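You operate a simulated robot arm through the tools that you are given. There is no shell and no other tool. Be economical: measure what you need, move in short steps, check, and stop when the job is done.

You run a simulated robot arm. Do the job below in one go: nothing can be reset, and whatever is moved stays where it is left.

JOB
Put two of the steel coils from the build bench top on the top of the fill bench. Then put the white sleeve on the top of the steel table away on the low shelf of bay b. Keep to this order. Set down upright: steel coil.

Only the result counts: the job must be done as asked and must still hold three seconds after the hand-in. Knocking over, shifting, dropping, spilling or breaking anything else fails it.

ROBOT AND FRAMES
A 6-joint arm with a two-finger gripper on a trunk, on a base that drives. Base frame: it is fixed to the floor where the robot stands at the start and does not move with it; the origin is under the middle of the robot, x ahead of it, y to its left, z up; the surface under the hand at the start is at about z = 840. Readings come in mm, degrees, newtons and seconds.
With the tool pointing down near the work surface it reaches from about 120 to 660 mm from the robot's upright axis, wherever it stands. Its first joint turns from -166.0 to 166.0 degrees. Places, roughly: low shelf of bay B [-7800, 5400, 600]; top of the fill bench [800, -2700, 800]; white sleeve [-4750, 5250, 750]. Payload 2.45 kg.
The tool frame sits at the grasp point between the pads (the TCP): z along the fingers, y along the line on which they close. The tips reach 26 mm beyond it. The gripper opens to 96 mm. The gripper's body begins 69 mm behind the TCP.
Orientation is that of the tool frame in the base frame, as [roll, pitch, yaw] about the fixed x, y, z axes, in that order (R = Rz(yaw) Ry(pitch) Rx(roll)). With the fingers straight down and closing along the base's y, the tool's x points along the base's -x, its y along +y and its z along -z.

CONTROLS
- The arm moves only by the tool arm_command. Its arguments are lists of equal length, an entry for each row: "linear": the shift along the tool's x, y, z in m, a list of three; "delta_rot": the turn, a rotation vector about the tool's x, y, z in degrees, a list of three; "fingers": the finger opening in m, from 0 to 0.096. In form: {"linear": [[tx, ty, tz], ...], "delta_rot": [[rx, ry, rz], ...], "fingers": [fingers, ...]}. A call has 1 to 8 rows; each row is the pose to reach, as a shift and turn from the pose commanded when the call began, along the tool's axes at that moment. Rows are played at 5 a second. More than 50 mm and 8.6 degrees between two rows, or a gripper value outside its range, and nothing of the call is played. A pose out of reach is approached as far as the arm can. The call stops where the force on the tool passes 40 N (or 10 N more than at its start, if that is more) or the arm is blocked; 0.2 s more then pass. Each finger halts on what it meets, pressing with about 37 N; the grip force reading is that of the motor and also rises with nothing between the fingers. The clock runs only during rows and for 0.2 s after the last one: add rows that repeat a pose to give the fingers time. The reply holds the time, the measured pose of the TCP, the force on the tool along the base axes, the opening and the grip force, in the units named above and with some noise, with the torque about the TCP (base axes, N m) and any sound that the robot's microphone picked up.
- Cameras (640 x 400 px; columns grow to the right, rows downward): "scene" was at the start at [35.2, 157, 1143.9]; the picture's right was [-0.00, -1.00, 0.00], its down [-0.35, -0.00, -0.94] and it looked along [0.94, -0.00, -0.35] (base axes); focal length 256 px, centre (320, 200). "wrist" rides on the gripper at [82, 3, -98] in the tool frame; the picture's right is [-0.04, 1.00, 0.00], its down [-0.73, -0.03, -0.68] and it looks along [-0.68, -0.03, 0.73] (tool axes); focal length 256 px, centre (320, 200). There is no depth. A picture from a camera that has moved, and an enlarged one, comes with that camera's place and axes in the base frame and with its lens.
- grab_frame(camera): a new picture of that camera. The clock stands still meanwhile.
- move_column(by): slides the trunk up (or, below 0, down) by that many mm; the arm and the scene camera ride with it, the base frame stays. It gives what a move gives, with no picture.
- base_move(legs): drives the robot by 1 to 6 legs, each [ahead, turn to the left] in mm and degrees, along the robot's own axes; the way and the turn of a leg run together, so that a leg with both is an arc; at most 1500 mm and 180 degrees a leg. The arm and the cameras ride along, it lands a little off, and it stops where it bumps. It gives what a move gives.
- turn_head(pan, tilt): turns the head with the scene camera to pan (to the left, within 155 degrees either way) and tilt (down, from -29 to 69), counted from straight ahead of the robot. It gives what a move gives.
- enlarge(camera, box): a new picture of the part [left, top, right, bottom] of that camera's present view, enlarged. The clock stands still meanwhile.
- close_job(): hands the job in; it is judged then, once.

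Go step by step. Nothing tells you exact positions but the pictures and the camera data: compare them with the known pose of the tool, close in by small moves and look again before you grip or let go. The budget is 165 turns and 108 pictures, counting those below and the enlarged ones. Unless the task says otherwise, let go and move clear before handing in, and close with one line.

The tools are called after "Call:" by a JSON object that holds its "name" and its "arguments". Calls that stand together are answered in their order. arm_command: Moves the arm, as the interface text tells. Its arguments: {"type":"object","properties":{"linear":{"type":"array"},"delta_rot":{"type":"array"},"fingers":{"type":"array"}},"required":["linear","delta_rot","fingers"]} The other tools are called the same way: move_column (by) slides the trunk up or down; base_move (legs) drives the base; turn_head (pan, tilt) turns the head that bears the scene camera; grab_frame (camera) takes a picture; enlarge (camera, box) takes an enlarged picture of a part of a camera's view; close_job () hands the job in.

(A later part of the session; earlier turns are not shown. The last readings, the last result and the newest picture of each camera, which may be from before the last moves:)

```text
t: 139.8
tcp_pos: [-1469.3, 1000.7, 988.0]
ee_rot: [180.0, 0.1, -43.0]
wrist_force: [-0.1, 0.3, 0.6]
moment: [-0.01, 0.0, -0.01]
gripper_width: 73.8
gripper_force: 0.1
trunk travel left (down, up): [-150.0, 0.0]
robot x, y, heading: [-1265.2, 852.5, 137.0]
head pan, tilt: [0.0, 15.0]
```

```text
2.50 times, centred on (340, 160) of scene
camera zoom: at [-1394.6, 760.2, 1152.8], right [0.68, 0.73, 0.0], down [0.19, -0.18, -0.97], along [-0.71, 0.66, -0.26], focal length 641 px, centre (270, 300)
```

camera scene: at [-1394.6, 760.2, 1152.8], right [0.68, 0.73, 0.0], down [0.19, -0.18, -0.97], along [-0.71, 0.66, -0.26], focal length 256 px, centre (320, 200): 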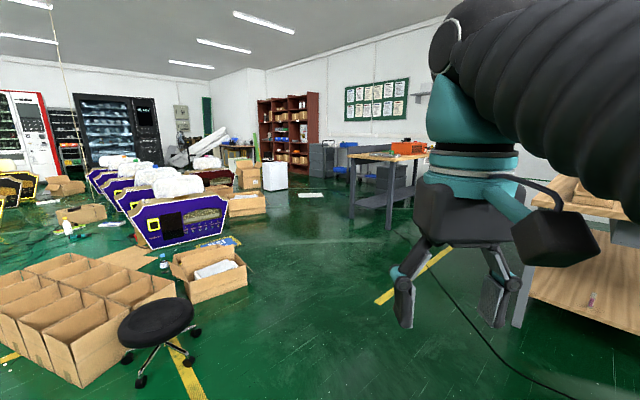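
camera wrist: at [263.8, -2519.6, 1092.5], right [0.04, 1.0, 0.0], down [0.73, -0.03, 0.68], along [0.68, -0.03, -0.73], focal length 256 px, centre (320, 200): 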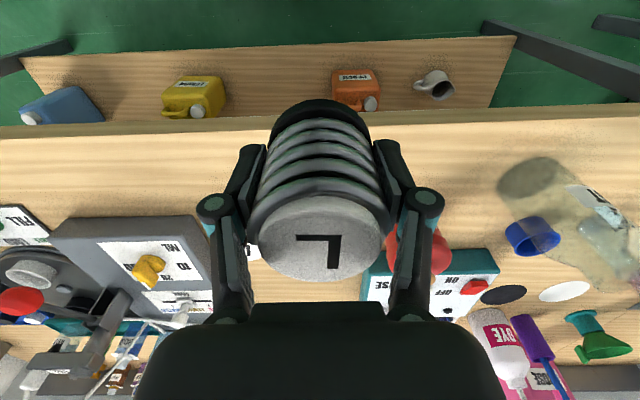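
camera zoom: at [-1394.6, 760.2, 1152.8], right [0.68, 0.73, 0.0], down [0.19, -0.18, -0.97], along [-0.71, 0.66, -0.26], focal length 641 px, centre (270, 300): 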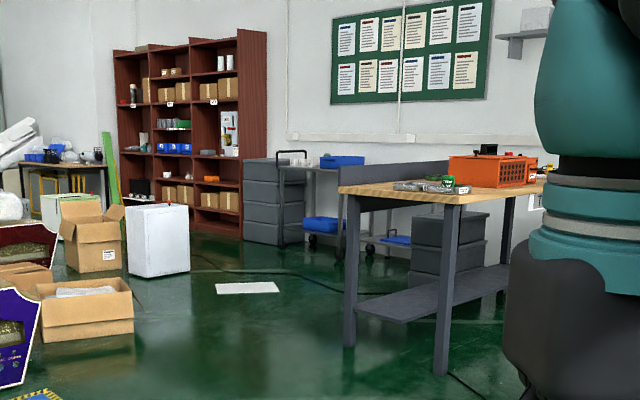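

I drive on between the boxes and the wooden table, then look toward the steel table behind it.

Call:
{"name": "base_move", "arguments": {"legs": [[1200, 0], [1000, 0], [0, 23], [1000, 0], [0, -50]]}}

Call:
{"name": "turn_head", "arguments": {"pan": 0, "tilt": 15}}

Call:
{"name": "grab_frame", "arguments": {"camera": "scene"}}

```text
t: 159.0
tcp_pos: [-3947.6, 2944.6, 987.8]
ee_rot: [-180.0, 0.1, -69.6]
wrist_force: [-0.4, 0.4, 0.2]
moment: [0.0, -0.01, 0.04]
gripper_width: 74.0
gripper_force: 0.0
trunk travel left (down, up): [-150.0, 0.0]
robot x, y, heading: [-3831.2, 2722.4, 110.5]
head pan, tilt: [0.0, 15.0]
```

```text
t: 159.6
tcp_pos: [-3948.9, 2945.2, 987.7]
ee_rot: [180.0, 0.1, -69.7]
wrist_force: [0.3, -0.1, -0.1]
moment: [0.0, 0.03, -0.03]
gripper_width: 73.9
gripper_force: 0.0
trunk travel left (down, up): [-150.0, 0.0]
robot x, y, heading: [-3833.7, 2722.7, 110.3]
head pan, tilt: [0.0, 15.0]
```

```text
72 pictures are left
camera scene: at [-3989.4, 2696.2, 1152.9], right [0.94, 0.35, 0.0], down [0.09, -0.24, -0.97], along [-0.34, 0.91, -0.26], focal length 256 px, centre (320, 200)
```

scene: 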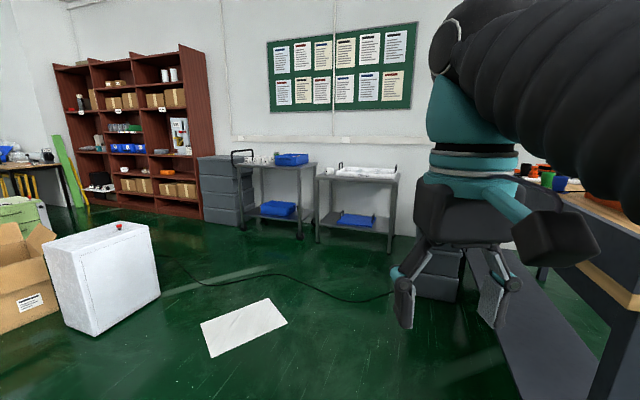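

Two steel trolley tables stand at the wall; the sleeve should be on the right one. Enlarging.

Call:
{"name": "enlarge", "arguments": {"camera": "scene", "box": [230, 140, 410, 260]}}

Call:
{"name": "enlarge", "arguments": {"camera": "scene", "box": [40, 30, 240, 240]}}

```text
3.33 times, centred on (320, 200) of scene
camera zoom: at [-3989.4, 2696.2, 1152.9], right [0.94, 0.35, 0.0], down [0.09, -0.24, -0.97], along [-0.34, 0.91, -0.26], focal length 854 px, centre (320, 200)
```

zoom: 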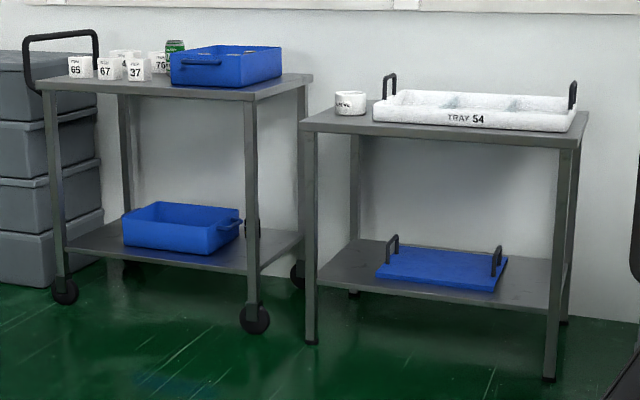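

```text
1.90 times, centred on (140, 135) of scene
camera zoom: at [-3989.4, 2696.2, 1152.9], right [0.94, 0.35, 0.0], down [0.09, -0.24, -0.97], along [-0.34, 0.91, -0.26], focal length 488 px, centre (663, 324)
```

zoom: 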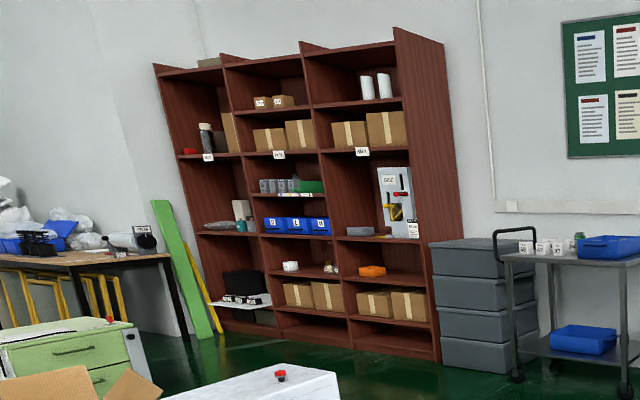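

The white sleeve is at the left end of the right steel table, about (−4827,5215). I drive there, keeping off the white sheet on the floor and the wooden table.

Call:
{"name": "base_move", "arguments": {"legs": [[0, -2.3], [1500, 0], [0, 25], [480, 0], [0, -43]]}}

Call:
{"name": "turn_head", "arguments": {"pan": 15, "tilt": 30}}

Call:
{"name": "grab_frame", "arguments": {"camera": "scene"}}

```text
t: 173.0
tcp_pos: [-4654.7, 4715.8, 988.0]
ee_rot: [180.0, 0.2, -90.0]
wrist_force: [-0.1, -0.7, 0.8]
moment: [0.01, 0.0, 0.01]
gripper_width: 73.8
gripper_force: 0.1
trunk travel left (down, up): [-150.0, 0.0]
robot x, y, heading: [-4622.8, 4467.9, 90.4]
head pan, tilt: [0.0, 15.0]
```

```text
t: 173.8
tcp_pos: [-4656.4, 4718.2, 988.0]
ee_rot: [180.0, 0.0, -89.9]
wrist_force: [-0.4, -0.2, 0.2]
moment: [0.0, -0.03, -0.02]
gripper_width: 73.9
gripper_force: 0.1
trunk travel left (down, up): [-150.0, 0.0]
robot x, y, heading: [-4627.0, 4468.6, 90.4]
head pan, tilt: [15.0, 30.0]
```

```text
69 pictures are left
camera scene: at [-4802.4, 4493.2, 1128.7], right [0.97, 0.26, 0.0], down [0.13, -0.48, -0.87], along [-0.23, 0.84, -0.5], focal length 256 px, centre (320, 200)
```

scene: 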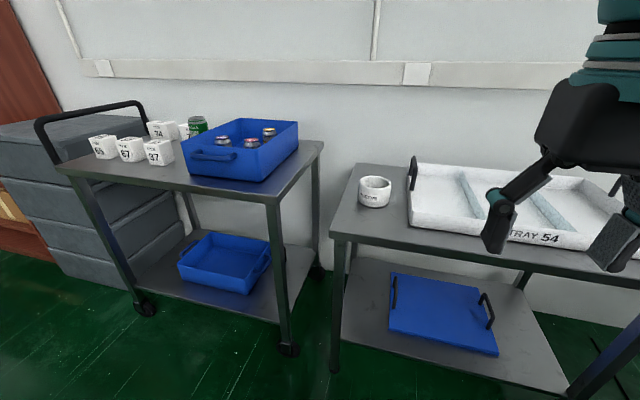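

The white sleeve is visible as a short ring. I enlarge it to size it.

Call:
{"name": "enlarge", "arguments": {"camera": "scene", "box": [320, 150, 440, 230]}}

```text
5.00 times, centred on (380, 190) of scene
camera zoom: at [-4802.4, 4493.2, 1128.7], right [0.97, 0.26, 0.0], down [0.13, -0.48, -0.87], along [-0.23, 0.84, -0.5], focal length 1282 px, centre (20, 250)
```

zoom: 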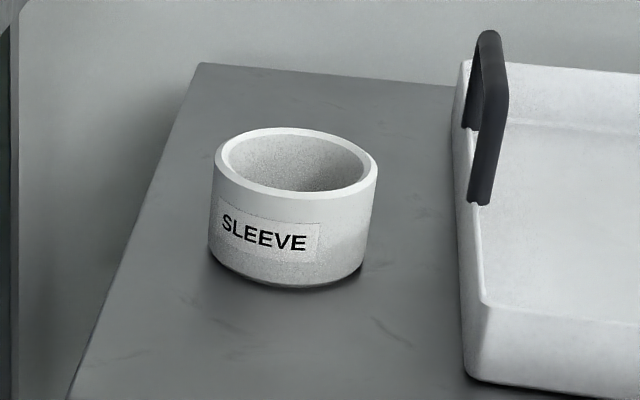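

The sleeve is a ring roughly 100 mm wide, so I'll probably grip its wall. I move the base a bit closer and to the left, and bring the hand nearer for the wrist camera.

Call:
{"name": "base_move", "arguments": {"legs": [[0, 35], [190, 0], [0, -35]]}}

Call:
{"name": "arm_command", "arguments": {"linear": [[-0.04, 0.02, 0], [-0.08, 0.04, 0], [-0.12, 0.06, 0], [-0.15, 0.08, 0], [-0.18, 0.09, 0.03], [-0.2, 0.09, 0.07], [-0.22, 0.09, 0.1], [-0.22, 0.09, 0.1]], "delta_rot": [[0, 0, 0], [0, 0, 0], [0, 0, 0], [0, 0, 0], [0, 0, 0], [0, 0, 0], [0, 0, 0], [0, 0, 0]], "fingers": [0.074, 0.074, 0.074, 0.074, 0.074, 0.074, 0.074, 0.074]}}

Call:
{"name": "grab_frame", "arguments": {"camera": "scene"}}

Call:
{"name": "grab_frame", "arguments": {"camera": "wrist"}}

```text
t: 178.7
tcp_pos: [-4764.4, 4873.3, 988.3]
ee_rot: [179.9, 0.1, -90.0]
wrist_force: [1.4, 0.2, 0.3]
moment: [0.0, -0.02, -0.03]
gripper_width: 74.2
gripper_force: 0.0
trunk travel left (down, up): [-150.0, 0.0]
robot x, y, heading: [-4732.4, 4625.6, 90.2]
head pan, tilt: [15.0, 30.0]
```

```text
t: 180.5
tcp_pos: [-4856.5, 5096.5, 886.5]
ee_rot: [-180.0, 0.1, -89.9]
wrist_force: [0.4, -0.1, 0.3]
moment: [0.01, 0.01, -0.01]
gripper_width: 73.8
gripper_force: 0.0
trunk travel left (down, up): [-150.0, 0.0]
robot x, y, heading: [-4734.4, 4622.9, 90.4]
head pan, tilt: [15.0, 30.0]
```

```text
67 pictures are left
camera scene: at [-4912.3, 4650.2, 1128.7], right [0.97, 0.26, 0.0], down [0.13, -0.48, -0.87], along [-0.23, 0.84, -0.5], focal length 256 px, centre (320, 200)
```

scene: 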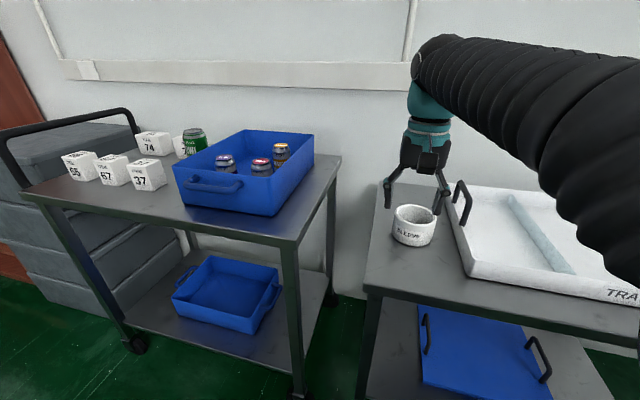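

```text
66 pictures are left
camera wrist: at [-4858.6, 5014.4, 984.9], right [-1.0, 0.04, 0.0], down [0.03, 0.73, 0.68], along [0.03, 0.68, -0.73], focal length 256 px, centre (320, 200)
```

wrist: 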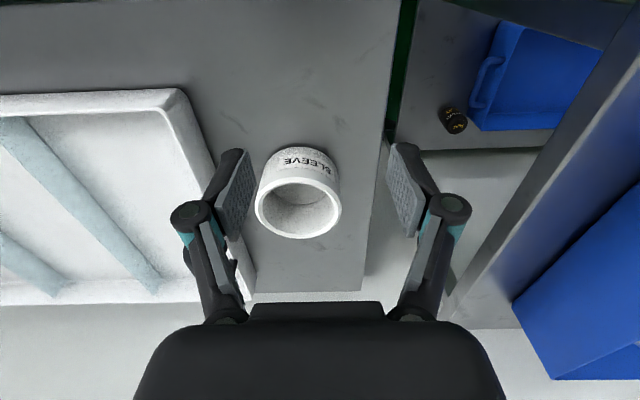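

Rim centre triangulates to about (−4832,5173,813). I enlarge both views to get the diameter.

Call:
{"name": "enlarge", "arguments": {"camera": "wrist", "box": [220, 120, 400, 260]}}

Call:
{"name": "enlarge", "arguments": {"camera": "scene", "box": [350, 160, 490, 300]}}

```text
2.86 times, centred on (310, 190) of wrist
camera zoom: at [-4858.6, 5014.4, 984.9], right [-1.0, 0.04, 0.0], down [0.03, 0.73, 0.68], along [0.03, 0.68, -0.73], focal length 731 px, centre (349, 229)
```

zoom: 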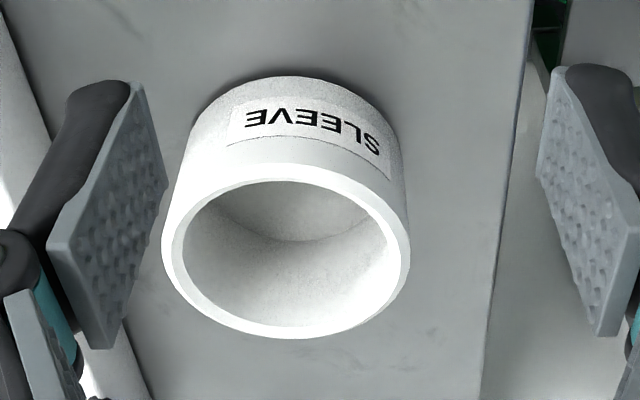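

```text
2.86 times, centred on (420, 230) of scene
camera zoom: at [-4912.3, 4650.2, 1128.7], right [0.97, 0.26, 0.0], down [0.13, -0.48, -0.87], along [-0.23, 0.84, -0.5], focal length 732 px, centre (34, 114)
```

zoom: 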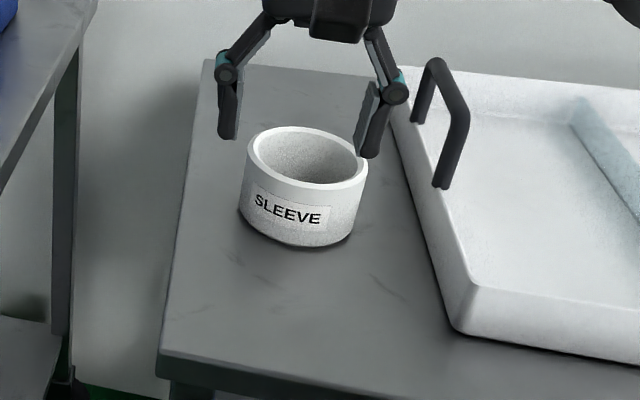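

The diameter is uncertain (83–105 mm), so I raise the hand by 100 mm for a second wrist view at a known baseline.

Call:
{"name": "arm_command", "arguments": {"linear": [[0, 0, -0.04], [0, 0, -0.08], [0, 0, -0.1], [0, 0, -0.1]], "delta_rot": [[0, 0, 0], [0, 0, 0], [0, 0, 0], [0, 0, 0]], "fingers": [0.096, 0.096, 0.096, 0.096]}}

Call:
{"name": "enlarge", "arguments": {"camera": "wrist", "box": [220, 60, 400, 200]}}

```text
t: 181.5
tcp_pos: [-4856.1, 5095.4, 988.9]
ee_rot: [-180.0, 0.2, -90.0]
wrist_force: [-0.7, -0.6, 0.4]
moment: [0.03, -0.01, 0.02]
gripper_width: 95.9
gripper_force: 0.0
trunk travel left (down, up): [-150.0, 0.0]
robot x, y, heading: [-4734.2, 4626.7, 90.3]
head pan, tilt: [15.0, 30.0]
```

```text
2.86 times, centred on (310, 130) of wrist
camera zoom: at [-4859.3, 5013.7, 1086.8], right [-1.0, 0.04, 0.0], down [0.03, 0.73, 0.68], along [0.03, 0.68, -0.73], focal length 731 px, centre (349, 400)
```

zoom: 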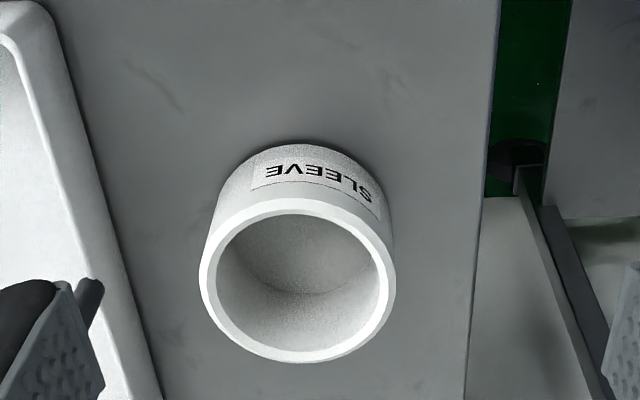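

From the size ratio the sleeve is about 105 mm across, rim near z 765 — too wide to span. I'll grip its left wall with the tool tilted 35° forward (which also suits the shelf). Base a little nearer, then tilt above it.

Call:
{"name": "base_move", "arguments": {"legs": [[60, 0]]}}

Call:
{"name": "arm_command", "arguments": {"linear": [[-0.01, 0.003, 0.02], [-0.02, 0.006, 0.04], [-0.03, 0.009, 0.06], [-0.045, 0.012, 0.08], [-0.058, 0.015, 0.1], [-0.069, 0.015, 0.11], [-0.069, 0.015, 0.11]], "delta_rot": [[0, -7, 0], [0, -14, 0], [0, -21, 0], [0, -28, 0], [0, -35, 0], [0, -35, 0], [0, -35, 0]], "fingers": [0.096, 0.096, 0.09, 0.07, 0.05, 0.04, 0.04]}}

Call:
{"name": "grab_frame", "arguments": {"camera": "scene"}}

Call:
{"name": "grab_frame", "arguments": {"camera": "wrist"}}

```text
t: 182.5
tcp_pos: [-4855.7, 5155.8, 987.6]
ee_rot: [-180.0, 0.1, -89.9]
wrist_force: [0.0, 0.0, -0.2]
moment: [-0.05, 0.01, -0.03]
gripper_width: 96.0
gripper_force: 0.1
trunk travel left (down, up): [-150.0, 0.0]
robot x, y, heading: [-4733.9, 4688.8, 90.3]
head pan, tilt: [15.0, 30.0]
```

```text
t: 184.1
tcp_pos: [-4871.3, 5224.6, 877.8]
ee_rot: [180.0, 35.1, -89.9]
wrist_force: [0.0, 0.7, -0.1]
moment: [-0.05, 0.01, -0.03]
gripper_width: 40.1
gripper_force: 0.0
trunk travel left (down, up): [-150.0, 0.0]
robot x, y, heading: [-4730.4, 4686.0, 90.1]
head pan, tilt: [15.0, 30.0]
```

```text
62 pictures are left
camera scene: at [-4912.4, 4711.1, 1128.7], right [0.97, 0.26, 0.0], down [0.13, -0.48, -0.87], along [-0.23, 0.84, -0.5], focal length 256 px, centre (320, 200)
```

scene: 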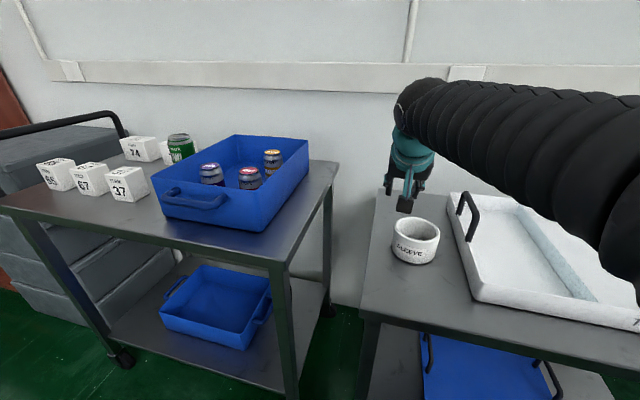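

```text
61 pictures are left
camera wrist: at [-4875.2, 5102.9, 911.0], right [-1.0, 0.03, 0.02], down [0.03, 0.21, 0.98], along [0.03, 0.98, -0.21], focal length 256 px, centre (320, 200)
```

wrist: 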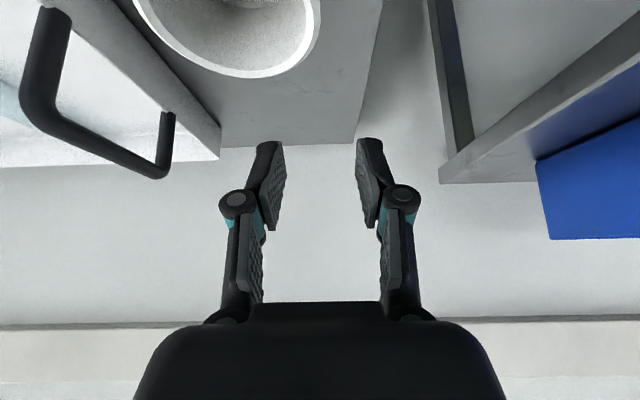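

The left rim edge is at x≈−4873, centre ≈(−4821,5232). Lowering to just above the rim and checking.

Call:
{"name": "arm_command", "arguments": {"linear": [[0.02, -0.002, 0.0287], [0.0402, -0.002, 0.0573], [0.0402, -0.002, 0.0573]], "delta_rot": [[0, 0, 0], [0, 0, 0], [0, 0, 0]], "fingers": [0.04, 0.04, 0.04]}}

Call:
{"name": "enlarge", "arguments": {"camera": "scene", "box": [350, 140, 500, 290]}}

Call:
{"name": "grab_frame", "arguments": {"camera": "wrist"}}

```text
t: 184.9
tcp_pos: [-4869.7, 5226.1, 809.4]
ee_rot: [-179.9, 35.1, -90.0]
wrist_force: [0.2, 0.6, 0.3]
moment: [0.0, -0.04, -0.02]
gripper_width: 40.0
gripper_force: 0.1
trunk travel left (down, up): [-150.0, 0.0]
robot x, y, heading: [-4739.2, 4685.5, 90.1]
head pan, tilt: [15.0, 30.0]
```

```text
2.67 times, centred on (425, 215) of scene
camera zoom: at [-4912.4, 4711.1, 1128.7], right [0.97, 0.26, 0.0], down [0.13, -0.48, -0.87], along [-0.23, 0.84, -0.5], focal length 684 px, centre (40, 160)
```

zoom: 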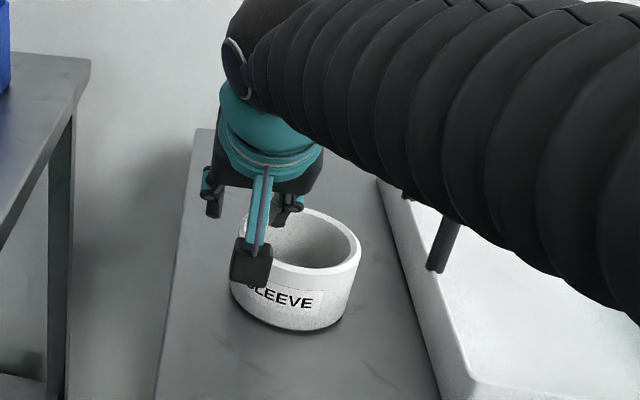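

```text
59 pictures are left
camera wrist: at [-4873.8, 5103.1, 841.7], right [-1.0, 0.03, 0.02], down [0.03, 0.21, 0.98], along [0.03, 0.98, -0.21], focal length 256 px, centre (320, 200)
```

wrist: 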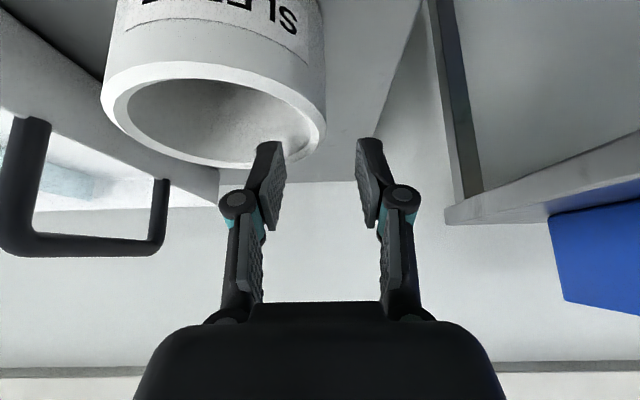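

Alignment is good (wall under the gap). Descending astride the left wall.

Call:
{"name": "arm_command", "arguments": {"linear": [[0.0115, 0, 0.0164], [0.0172, 0, 0.0246], [0.0241, 0, 0.0344], [0.0241, 0, 0.0344]], "delta_rot": [[0, 0, 0], [0, 0, 0], [0, 0, 0], [0, 0, 0]], "fingers": [0.04, 0.04, 0.04, 0.04]}}

Call:
{"name": "grab_frame", "arguments": {"camera": "wrist"}}

Call:
{"name": "enlarge", "arguments": {"camera": "scene", "box": [350, 140, 500, 290]}}

```text
t: 185.9
tcp_pos: [-4870.7, 5225.1, 767.2]
ee_rot: [179.9, 35.0, -89.9]
wrist_force: [-0.9, -1.4, -0.1]
moment: [0.0, 0.0, -0.02]
gripper_width: 40.0
gripper_force: 0.1
trunk travel left (down, up): [-150.0, 0.0]
robot x, y, heading: [-4733.4, 4686.1, 90.2]
head pan, tilt: [15.0, 30.0]
```

```text
58 pictures are left
camera wrist: at [-4873.8, 5102.3, 799.6], right [-1.0, 0.03, 0.02], down [0.03, 0.21, 0.98], along [0.03, 0.98, -0.21], focal length 256 px, centre (320, 200)
```

wrist: 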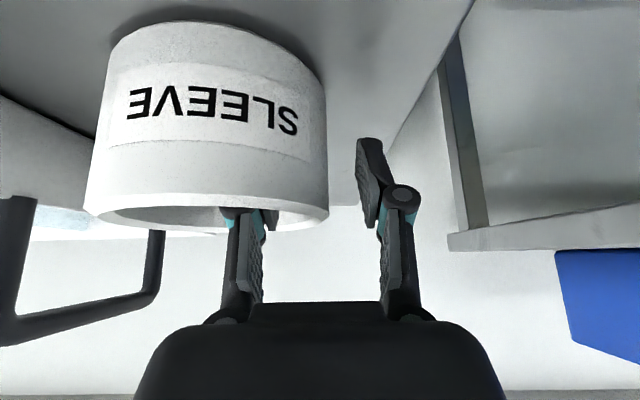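

```text
2.67 times, centred on (425, 215) of scene
camera zoom: at [-4912.4, 4711.1, 1128.7], right [0.97, 0.26, 0.0], down [0.13, -0.48, -0.87], along [-0.23, 0.84, -0.5], focal length 684 px, centre (40, 160)
```

zoom: 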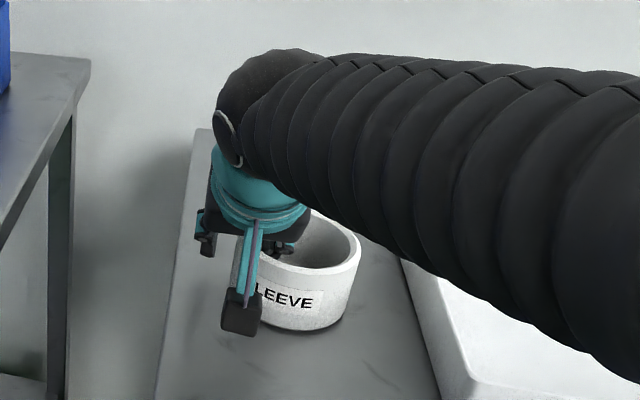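

The inner finger is inside the ring and the outer one outside. Closing.

Call:
{"name": "arm_command", "arguments": {"linear": [[0, 0, 0], [0, 0, 0], [0, 0, 0], [0, 0, 0]], "delta_rot": [[0, 0, 0], [0, 0, 0], [0, 0, 0], [0, 0, 0]], "fingers": [0.025, 0.01, 0.0, 0.0]}}

Call:
{"name": "grab_frame", "arguments": {"camera": "wrist"}}

```text
t: 186.9
tcp_pos: [-4870.1, 5225.6, 766.0]
ee_rot: [-180.0, 35.1, -89.9]
wrist_force: [0.2, -0.2, -0.2]
moment: [0.0, 0.05, -0.03]
gripper_width: 12.2
gripper_force: 36.4
trunk travel left (down, up): [-150.0, 0.0]
robot x, y, heading: [-4729.5, 4685.1, 90.2]
head pan, tilt: [15.0, 30.0]
```

```text
56 pictures are left
camera wrist: at [-4873.7, 5102.3, 799.7], right [-1.0, 0.03, 0.02], down [0.03, 0.21, 0.98], along [0.03, 0.98, -0.21], focal length 256 px, centre (320, 200)
```

wrist: 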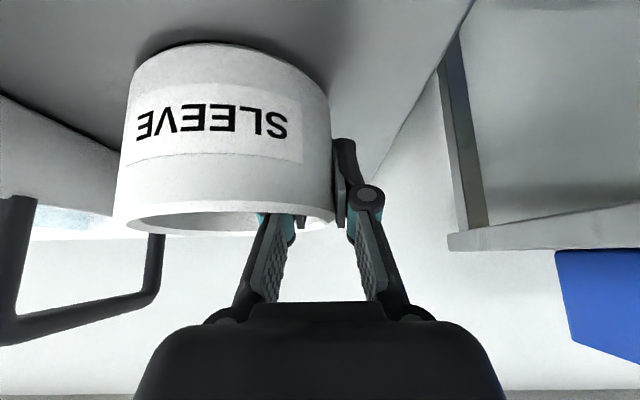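

Grip on the wall is firm (12 mm). Lifting and checking.

Call:
{"name": "arm_command", "arguments": {"linear": [[-0.0115, 0, -0.0164], [-0.023, 0, -0.0328], [-0.0402, 0, -0.0573], [-0.0574, 0, -0.0819], [-0.0746, 0, -0.1065], [-0.0746, 0, -0.1065]], "delta_rot": [[0, 0, 0], [0, 0, 0], [0, 0, 0], [0, 0, 0], [0, 0, 0], [0, 0, 0]], "fingers": [0, 0, 0, 0, 0, 0]}}

Call:
{"name": "grab_frame", "arguments": {"camera": "wrist"}}

Call:
{"name": "grab_frame", "arguments": {"camera": "scene"}}

```text
t: 188.3
tcp_pos: [-4870.0, 5225.0, 895.8]
ee_rot: [-180.0, 35.0, -89.9]
wrist_force: [0.0, 0.0, -0.6]
moment: [-0.02, 0.03, 0.0]
gripper_width: 12.2
gripper_force: 37.2
trunk travel left (down, up): [-150.0, 0.0]
robot x, y, heading: [-4733.1, 4687.6, 90.2]
head pan, tilt: [15.0, 30.0]
```

```text
55 pictures are left
camera wrist: at [-4873.5, 5103.2, 928.5], right [-1.0, 0.03, 0.02], down [0.03, 0.21, 0.98], along [0.03, 0.98, -0.21], focal length 256 px, centre (320, 200)
```

wrist: 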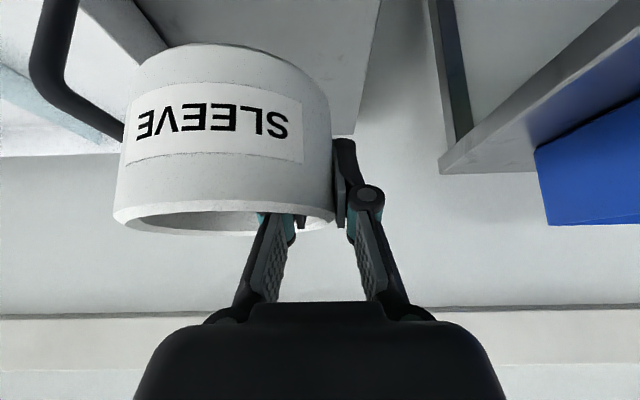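

```text
54 pictures are left
camera scene: at [-4912.4, 4711.1, 1128.6], right [0.97, 0.26, 0.0], down [0.13, -0.48, -0.87], along [-0.23, 0.84, -0.5], focal length 256 px, centre (320, 200)
```

scene: 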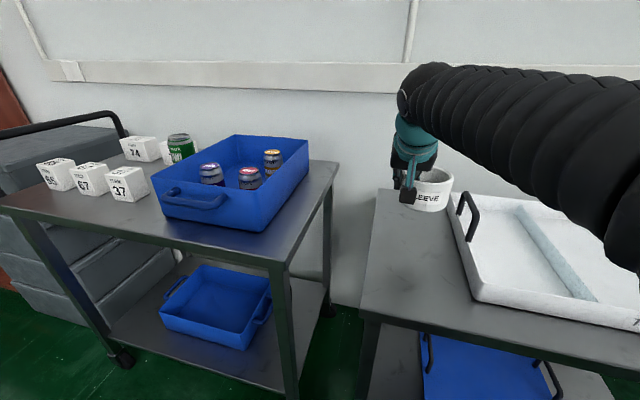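

The sleeve is held level. I retract the arm, back off and turn toward the shelf, then look at the way.

Call:
{"name": "arm_command", "arguments": {"linear": [[0.0328, 0, -0.023], [0.0655, 0, -0.0459], [0.0983, 0, -0.0688], [0.131, 0, -0.0918], [0.1638, 0, -0.1147], [0.1884, -0.03, -0.132], [0.1884, -0.06, -0.132], [0.1884, -0.06, -0.132]], "delta_rot": [[0, 0, 0], [0, 0, 0], [0, 0, 0], [0, 0, 0], [0, 0, 0], [0, 0, 0], [0, 0, 0], [0, 0, 0]], "fingers": [0, 0, 0, 0, 0, 0, 0, 0]}}

Call:
{"name": "base_move", "arguments": {"legs": [[-200, 0], [0, 90]]}}

Call:
{"name": "turn_head", "arguments": {"pan": 0, "tilt": 20}}

Call:
{"name": "grab_frame", "arguments": {"camera": "scene"}}

```text
t: 190.1
tcp_pos: [-4808.0, 4994.9, 896.6]
ee_rot: [-180.0, 35.1, -90.0]
wrist_force: [0.6, -1.1, -0.4]
moment: [-0.02, 0.01, 0.02]
gripper_width: 12.1
gripper_force: 37.1
trunk travel left (down, up): [-150.0, 0.0]
robot x, y, heading: [-4733.7, 4687.0, 90.4]
head pan, tilt: [15.0, 30.0]
```

```text
t: 195.4
tcp_pos: [-5044.1, 4420.4, 896.0]
ee_rot: [-179.9, 35.1, -0.7]
wrist_force: [0.5, -1.0, -0.5]
moment: [-0.04, 0.01, -0.01]
gripper_width: 12.0
gripper_force: 37.5
trunk travel left (down, up): [-150.0, 0.0]
robot x, y, heading: [-4732.1, 4491.4, 179.5]
head pan, tilt: [15.0, 30.0]
```

```text
t: 196.2
tcp_pos: [-5045.5, 4420.4, 898.2]
ee_rot: [-179.9, 35.2, -0.7]
wrist_force: [-0.6, -0.4, 0.1]
moment: [0.0, 0.01, 0.01]
gripper_width: 11.9
gripper_force: 37.3
trunk travel left (down, up): [-150.0, 0.0]
robot x, y, heading: [-4734.9, 4489.4, 179.3]
head pan, tilt: [0.0, 20.0]
```

```text
53 pictures are left
camera scene: at [-4765.9, 4333.3, 1144.7], right [0.01, 1.0, 0.0], down [0.34, 0.0, -0.94], along [-0.94, 0.01, -0.34], focal length 256 px, centre (320, 200)
```

scene: 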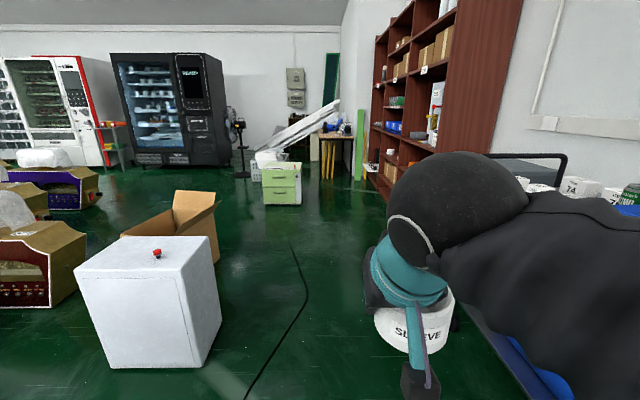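

Way is clear along y≈4490. I drive to about x −6900 and look at the shelf.

Call:
{"name": "base_move", "arguments": {"legs": [[1100, 0], [1100, 0]]}}

Call:
{"name": "turn_head", "arguments": {"pan": -45, "tilt": 15}}

Call:
{"name": "grab_frame", "arguments": {"camera": "scene"}}

```text
t: 206.9
tcp_pos: [-7219.4, 4442.3, 896.5]
ee_rot: [-179.9, 35.1, -1.1]
wrist_force: [0.9, -1.0, -0.7]
moment: [-0.03, 0.0, -0.04]
gripper_width: 12.2
gripper_force: 37.0
trunk travel left (down, up): [-150.0, 0.0]
robot x, y, heading: [-6908.6, 4507.1, 178.9]
head pan, tilt: [0.0, 20.0]
```

```text
t: 208.1
tcp_pos: [-7219.3, 4441.2, 896.3]
ee_rot: [180.0, 35.1, -1.2]
wrist_force: [-0.9, 0.5, -0.3]
moment: [-0.02, -0.04, -0.03]
gripper_width: 12.2
gripper_force: 36.6
trunk travel left (down, up): [-150.0, 0.0]
robot x, y, heading: [-6907.8, 4511.1, 178.9]
head pan, tilt: [-45.0, 15.0]
```

```text
52 pictures are left
camera scene: at [-6912.8, 4417.7, 1152.9], right [0.72, 0.69, 0.0], down [0.18, -0.19, -0.97], along [-0.67, 0.7, -0.26], focal length 256 px, centre (320, 200)
```

scene: 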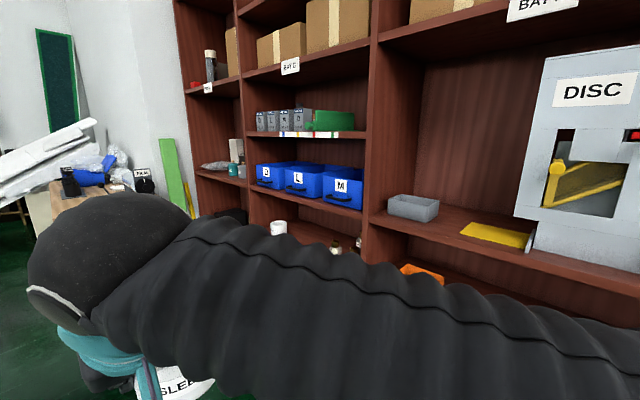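

Labels "BAY …" hang on the shelves. I enlarge them to learn which bay is B.

Call:
{"name": "enlarge", "arguments": {"camera": "scene", "box": [180, 40, 380, 120]}}

Call:
{"name": "enlarge", "arguments": {"camera": "scene", "box": [180, 120, 460, 290]}}

```text
3.20 times, centred on (280, 80) of scene
camera zoom: at [-6912.8, 4417.7, 1152.9], right [0.72, 0.69, 0.0], down [0.18, -0.19, -0.97], along [-0.67, 0.7, -0.26], focal length 820 px, centre (448, 584)
```

zoom: 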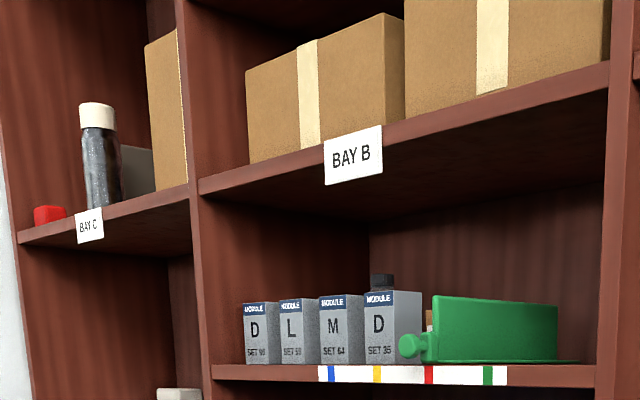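

```text
2.29 times, centred on (320, 205) of scene
camera zoom: at [-6912.8, 4417.7, 1152.9], right [0.72, 0.69, 0.0], down [0.18, -0.19, -0.97], along [-0.67, 0.7, -0.26], focal length 586 px, centre (320, 189)
```

zoom: 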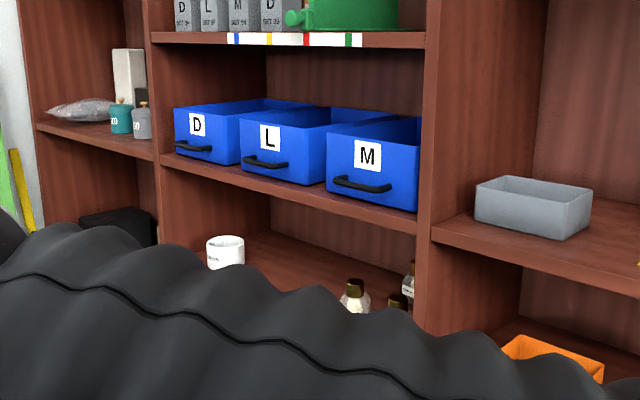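

Bay B is the middle one; its low shelf (under the blue bins) holds a white jar at left and bottles at right, with the middle free. I drive in front of it and face it.

Call:
{"name": "base_move", "arguments": {"legs": [[900, 0], [0, -89]]}}

Call:
{"name": "turn_head", "arguments": {"pan": 0, "tilt": 30}}

Call:
{"name": "grab_frame", "arguments": {"camera": "scene"}}

Call:
{"name": "grab_frame", "arguments": {"camera": "wrist"}}

```text
t: 216.6
tcp_pos: [-7880.8, 4855.2, 895.4]
ee_rot: [180.0, 35.1, -91.2]
wrist_force: [-0.5, -0.1, -0.2]
moment: [0.0, 0.05, -0.01]
gripper_width: 12.1
gripper_force: 36.9
trunk travel left (down, up): [-150.0, 0.0]
robot x, y, heading: [-7807.4, 4545.5, 88.5]
head pan, tilt: [-45.0, 15.0]
```

```text
t: 217.7
tcp_pos: [-7879.9, 4854.7, 897.2]
ee_rot: [180.0, 35.1, -91.1]
wrist_force: [0.2, 0.7, -0.1]
moment: [0.0, 0.03, -0.04]
gripper_width: 11.6
gripper_force: 36.9
trunk travel left (down, up): [-150.0, 0.0]
robot x, y, heading: [-7811.1, 4542.5, 89.0]
head pan, tilt: [0.0, 30.0]
```

```text
49 pictures are left
camera scene: at [-7967.2, 4575.3, 1128.7], right [1.0, -0.02, 0.0], down [-0.01, -0.5, -0.87], along [0.02, 0.87, -0.5], focal length 256 px, centre (320, 200)
```

scene: 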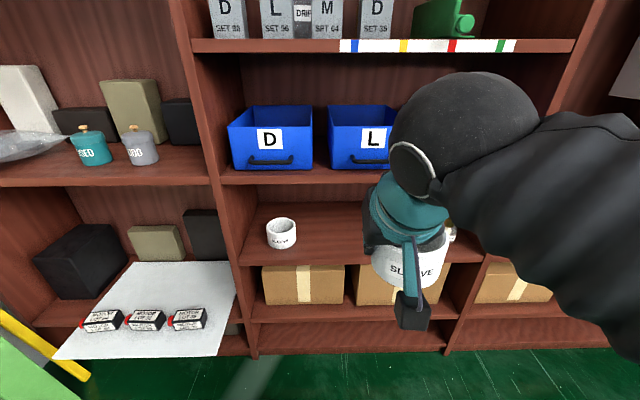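

```text
48 pictures are left
camera wrist: at [-7886.5, 4732.5, 929.7], right [-1.0, 0.05, 0.02], down [0.03, 0.21, 0.98], along [0.05, 0.98, -0.21], focal length 256 px, centre (320, 200)
```

wrist: 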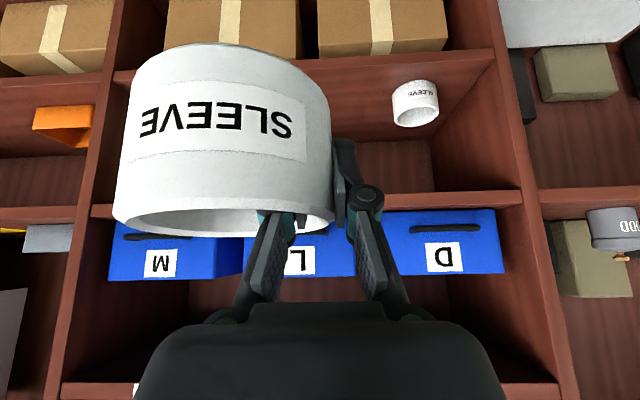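

An identical sleeve stands on that low shelf, confirming it. Shelf surface ≈z 535, ceiling ≈815, front y≈5207. I lower the trunk and drive closer, then look again.

Call:
{"name": "move_column", "arguments": {"by": -150}}

Call:
{"name": "base_move", "arguments": {"legs": [[155, 1]]}}

Call:
{"name": "grab_frame", "arguments": {"camera": "scene"}}

Call:
{"name": "grab_frame", "arguments": {"camera": "wrist"}}

```text
t: 219.4
tcp_pos: [-7880.3, 4854.2, 746.8]
ee_rot: [-180.0, 35.2, -91.2]
wrist_force: [0.0, -1.1, -0.3]
moment: [-0.02, 0.05, 0.0]
gripper_width: 11.9
gripper_force: 37.3
trunk travel left (down, up): [0.0, 150.0]
robot x, y, heading: [-7810.8, 4542.3, 89.1]
head pan, tilt: [0.0, 30.0]
```

```text
t: 220.8
tcp_pos: [-7884.1, 5009.1, 746.3]
ee_rot: [180.0, 35.0, -90.1]
wrist_force: [0.1, 0.4, -0.4]
moment: [-0.02, 0.03, 0.0]
gripper_width: 11.6
gripper_force: 37.1
trunk travel left (down, up): [0.0, 150.0]
robot x, y, heading: [-7810.8, 4697.2, 89.9]
head pan, tilt: [0.0, 30.0]
```

```text
47 pictures are left
camera scene: at [-7966.2, 4728.4, 978.7], right [1.0, 0.0, 0.0], down [0.0, -0.5, -0.87], along [0.0, 0.87, -0.5], focal length 256 px, centre (320, 200)
```

scene: 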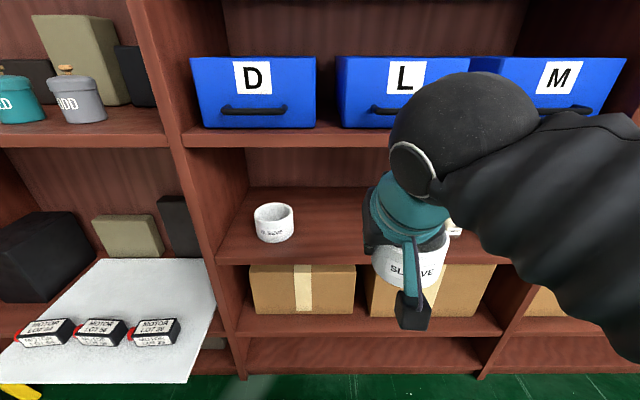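

```text
46 pictures are left
camera wrist: at [-7888.2, 4887.1, 779.7], right [-1.0, 0.04, 0.02], down [0.03, 0.21, 0.98], along [0.03, 0.98, -0.21], focal length 256 px, centre (320, 200)
```

wrist: 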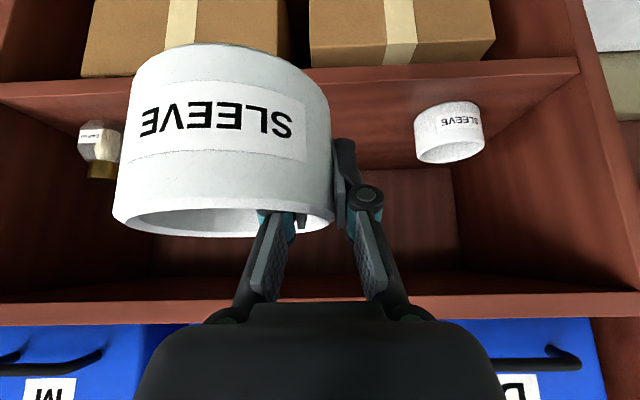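

Front edge y≈5203, shelf top ≈558, ceiling ≈825. I lower the hand in front of the shelf and start moving in, then check.

Call:
{"name": "arm_command", "arguments": {"linear": [[0.0218, 0, 0.0311], [0.0436, 0, 0.0623], [0.0654, 0, 0.0934], [0.0286, 0, 0.1192], [-0.0083, 0, 0.145], [-0.0083, 0, 0.145]], "delta_rot": [[0, 0, 0], [0, 0, 0], [0, 0, 0], [0, 0, 0], [0, 0, 0], [0, 0, 0]], "fingers": [0, 0, 0, 0, 0, 0]}}

Call:
{"name": "grab_frame", "arguments": {"camera": "wrist"}}

Call:
{"name": "grab_frame", "arguments": {"camera": "scene"}}

```text
t: 222.2
tcp_pos: [-7886.3, 5101.3, 631.7]
ee_rot: [179.9, 35.2, -90.1]
wrist_force: [-0.2, 0.5, -0.4]
moment: [0.01, 0.06, 0.02]
gripper_width: 11.9
gripper_force: 36.9
trunk travel left (down, up): [0.0, 150.0]
robot x, y, heading: [-7812.1, 4699.0, 89.7]
head pan, tilt: [0.0, 30.0]
```

```text
45 pictures are left
camera wrist: at [-7889.0, 4978.8, 666.2], right [-1.0, 0.04, 0.02], down [0.03, 0.21, 0.98], along [0.03, 0.98, -0.21], focal length 256 px, centre (320, 200)
```

wrist: 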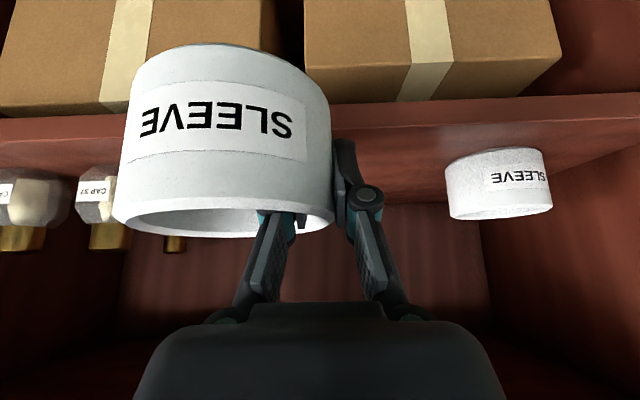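

```text
44 pictures are left
camera scene: at [-7966.2, 4728.4, 978.6], right [1.0, 0.0, 0.0], down [0.0, -0.5, -0.87], along [0.0, 0.87, -0.5], focal length 256 px, centre (320, 200)
```

scene: 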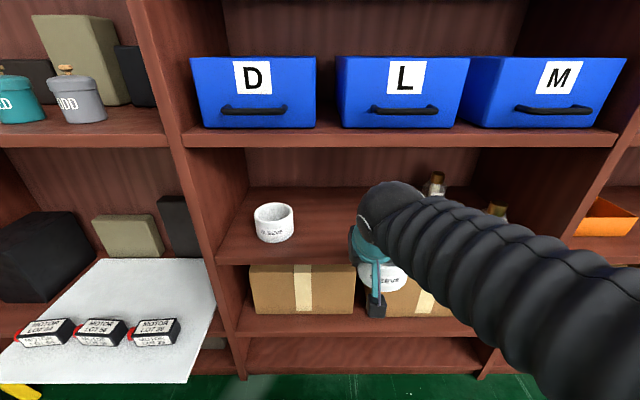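

Clear of the bottles and the other sleeve. Moving in 120 mm, then check.

Call:
{"name": "arm_command", "arguments": {"linear": [[-0.0246, 0, 0.0172], [-0.0492, 0, 0.0344], [-0.0737, 0, 0.0516], [-0.0983, 0, 0.0689], [-0.0983, 0, 0.0689]], "delta_rot": [[0, 0, 0], [0, 0, 0], [0, 0, 0], [0, 0, 0], [0, 0, 0]], "fingers": [0, 0, 0, 0, 0]}}

Call:
{"name": "grab_frame", "arguments": {"camera": "wrist"}}

Call:
{"name": "enlarge", "arguments": {"camera": "scene", "box": [240, 140, 480, 300]}}

```text
t: 223.4
tcp_pos: [-7883.2, 5220.5, 633.4]
ee_rot: [179.9, 35.2, -90.1]
wrist_force: [-0.4, -1.1, -1.6]
moment: [0.02, -0.01, 0.01]
gripper_width: 11.8
gripper_force: 37.3
trunk travel left (down, up): [0.0, 150.0]
robot x, y, heading: [-7808.8, 4700.7, 89.9]
head pan, tilt: [0.0, 30.0]
```

```text
43 pictures are left
camera wrist: at [-7887.3, 5097.5, 666.2], right [-1.0, 0.04, 0.02], down [0.03, 0.21, 0.98], along [0.03, 0.98, -0.21], focal length 256 px, centre (320, 200)
```

wrist: 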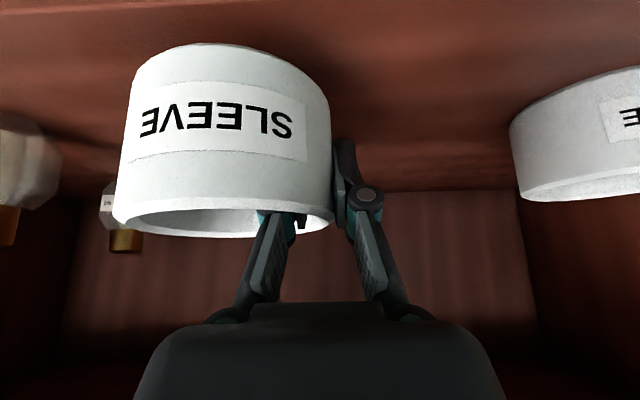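

```text
2.50 times, centred on (360, 220) of scene
camera zoom: at [-7966.2, 4728.4, 978.7], right [1.0, 0.0, 0.0], down [0.0, -0.5, -0.87], along [0.0, 0.87, -0.5], focal length 641 px, centre (220, 150)
```

zoom: 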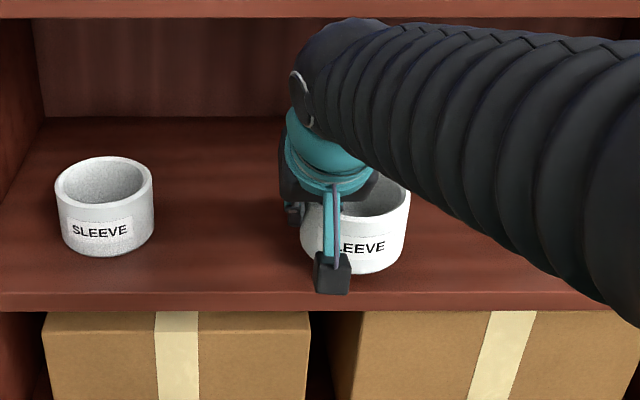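

The sleeve's near edge is at about y 5187 with the shelf front at 5200. Another 45 mm in, then lower to contact.

Call:
{"name": "arm_command", "arguments": {"linear": [[-0.0184, 0, 0.0129], [-0.0369, 0, 0.0258], [-0.0369, 0, 0.0258]], "delta_rot": [[0, 0, 0], [0, 0, 0], [0, 0, 0]], "fingers": [0, 0, 0]}}

Call:
{"name": "grab_frame", "arguments": {"camera": "wrist"}}

Call:
{"name": "enlarge", "arguments": {"camera": "scene", "box": [240, 140, 480, 300]}}

```text
t: 224.2
tcp_pos: [-7885.0, 5265.0, 632.0]
ee_rot: [179.9, 35.1, -90.1]
wrist_force: [-0.5, 0.9, -0.3]
moment: [0.01, -0.01, 0.03]
gripper_width: 11.8
gripper_force: 37.0
trunk travel left (down, up): [0.0, 150.0]
robot x, y, heading: [-7812.6, 4699.6, 89.8]
head pan, tilt: [0.0, 30.0]
```

```text
41 pictures are left
camera wrist: at [-7888.9, 5142.7, 665.6], right [-1.0, 0.04, 0.02], down [0.03, 0.21, 0.98], along [0.03, 0.98, -0.21], focal length 256 px, centre (320, 200)
```

wrist: 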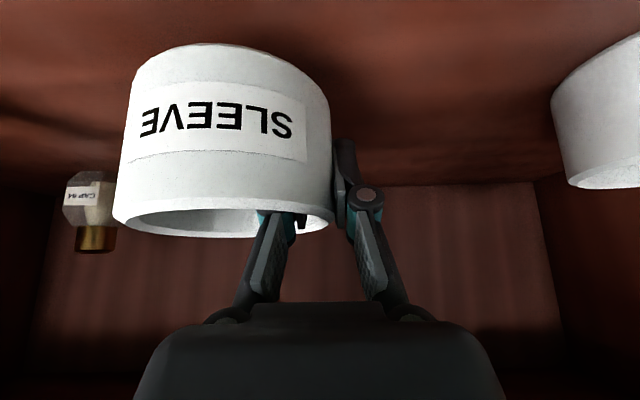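

```text
2.50 times, centred on (360, 220) of scene
camera zoom: at [-7966.2, 4728.5, 978.7], right [1.0, 0.0, 0.0], down [0.0, -0.5, -0.87], along [0.0, 0.87, -0.5], focal length 641 px, centre (220, 150)
```

zoom: 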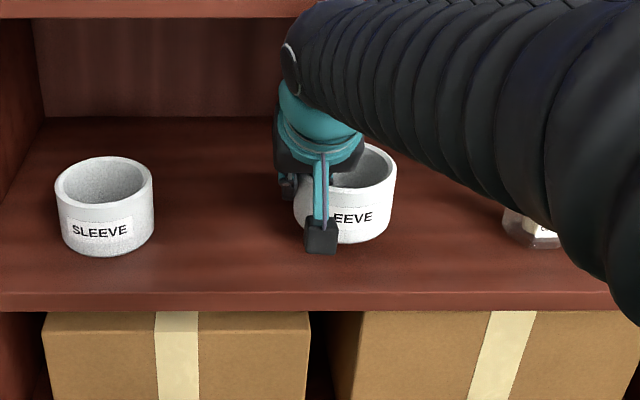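

Sleeve is over the shelf. Lowering slowly to contact.

Call:
{"name": "arm_command", "arguments": {"linear": [[0.0046, 0, 0.0066], [0.008, 0, 0.0115], [0.0103, 0, 0.0147], [0.0121, 0, 0.0172], [0.0138, 0, 0.0197], [0.0155, 0, 0.0221], [0.0172, 0, 0.0246]], "delta_rot": [[0, 0, 0], [0, 0, 0], [0, 0, 0], [0, 0, 0], [0, 0, 0], [0, 0, 0], [0, 0, 0]], "fingers": [0, 0, 0, 0, 0, 0, 0]}}

Call:
{"name": "enlarge", "arguments": {"camera": "scene", "box": [240, 140, 480, 300]}}

```text
t: 225.8
tcp_pos: [-7885.0, 5264.9, 605.9]
ee_rot: [179.9, 35.6, -90.2]
wrist_force: [-0.7, -2.5, 26.3]
moment: [-0.74, -0.17, -0.04]
gripper_width: 11.9
gripper_force: 36.9
trunk travel left (down, up): [0.0, 150.0]
robot x, y, heading: [-7812.1, 4698.0, 89.8]
head pan, tilt: [0.0, 30.0]
```

```text
2.50 times, centred on (360, 220) of scene
camera zoom: at [-7966.1, 4727.3, 979.3], right [1.0, 0.0, 0.0], down [0.0, -0.5, -0.87], along [0.0, 0.87, -0.5], focal length 641 px, centre (220, 150)
```

zoom: 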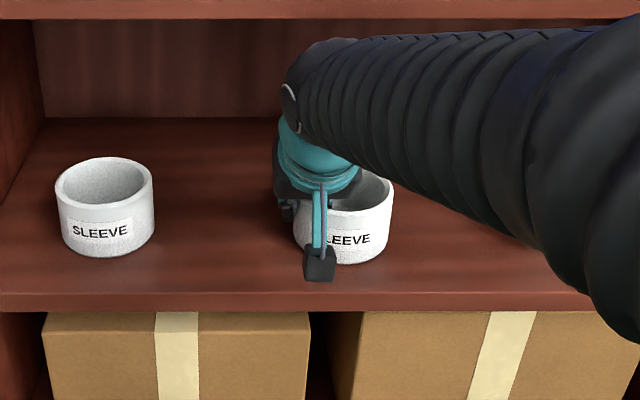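

Contact made (26 N). I ease off, open the fingers modestly, and check.

Call:
{"name": "arm_command", "arguments": {"linear": [[-0.0011, 0, -0.0016], [-0.0011, 0, -0.0016], [-0.0011, 0, -0.0016], [-0.0011, 0, -0.0016], [-0.0011, 0, -0.0016]], "delta_rot": [[0, 0, 0], [0, 0, 0], [0, 0, 0], [0, 0, 0], [0, 0, 0]], "fingers": [0.0, 0.016, 0.024, 0.03, 0.034]}}

Call:
{"name": "grab_frame", "arguments": {"camera": "wrist"}}

```text
t: 227.1
tcp_pos: [-7884.8, 5263.7, 604.9]
ee_rot: [-180.0, 35.0, -90.1]
wrist_force: [-0.4, -0.2, 0.9]
moment: [0.0, -0.03, -0.02]
gripper_width: 34.0
gripper_force: 0.0
trunk travel left (down, up): [0.0, 150.0]
robot x, y, heading: [-7810.2, 4699.6, 90.2]
head pan, tilt: [0.0, 30.0]
```

```text
38 pictures are left
camera wrist: at [-7887.8, 5142.4, 637.7], right [-1.0, 0.04, 0.02], down [0.03, 0.21, 0.98], along [0.03, 0.98, -0.21], focal length 256 px, centre (320, 200)
```

wrist: 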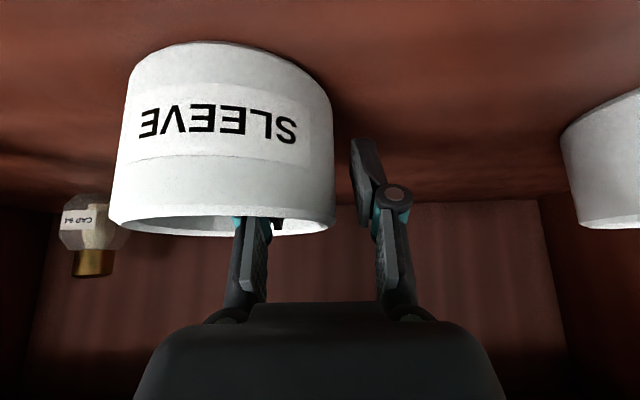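

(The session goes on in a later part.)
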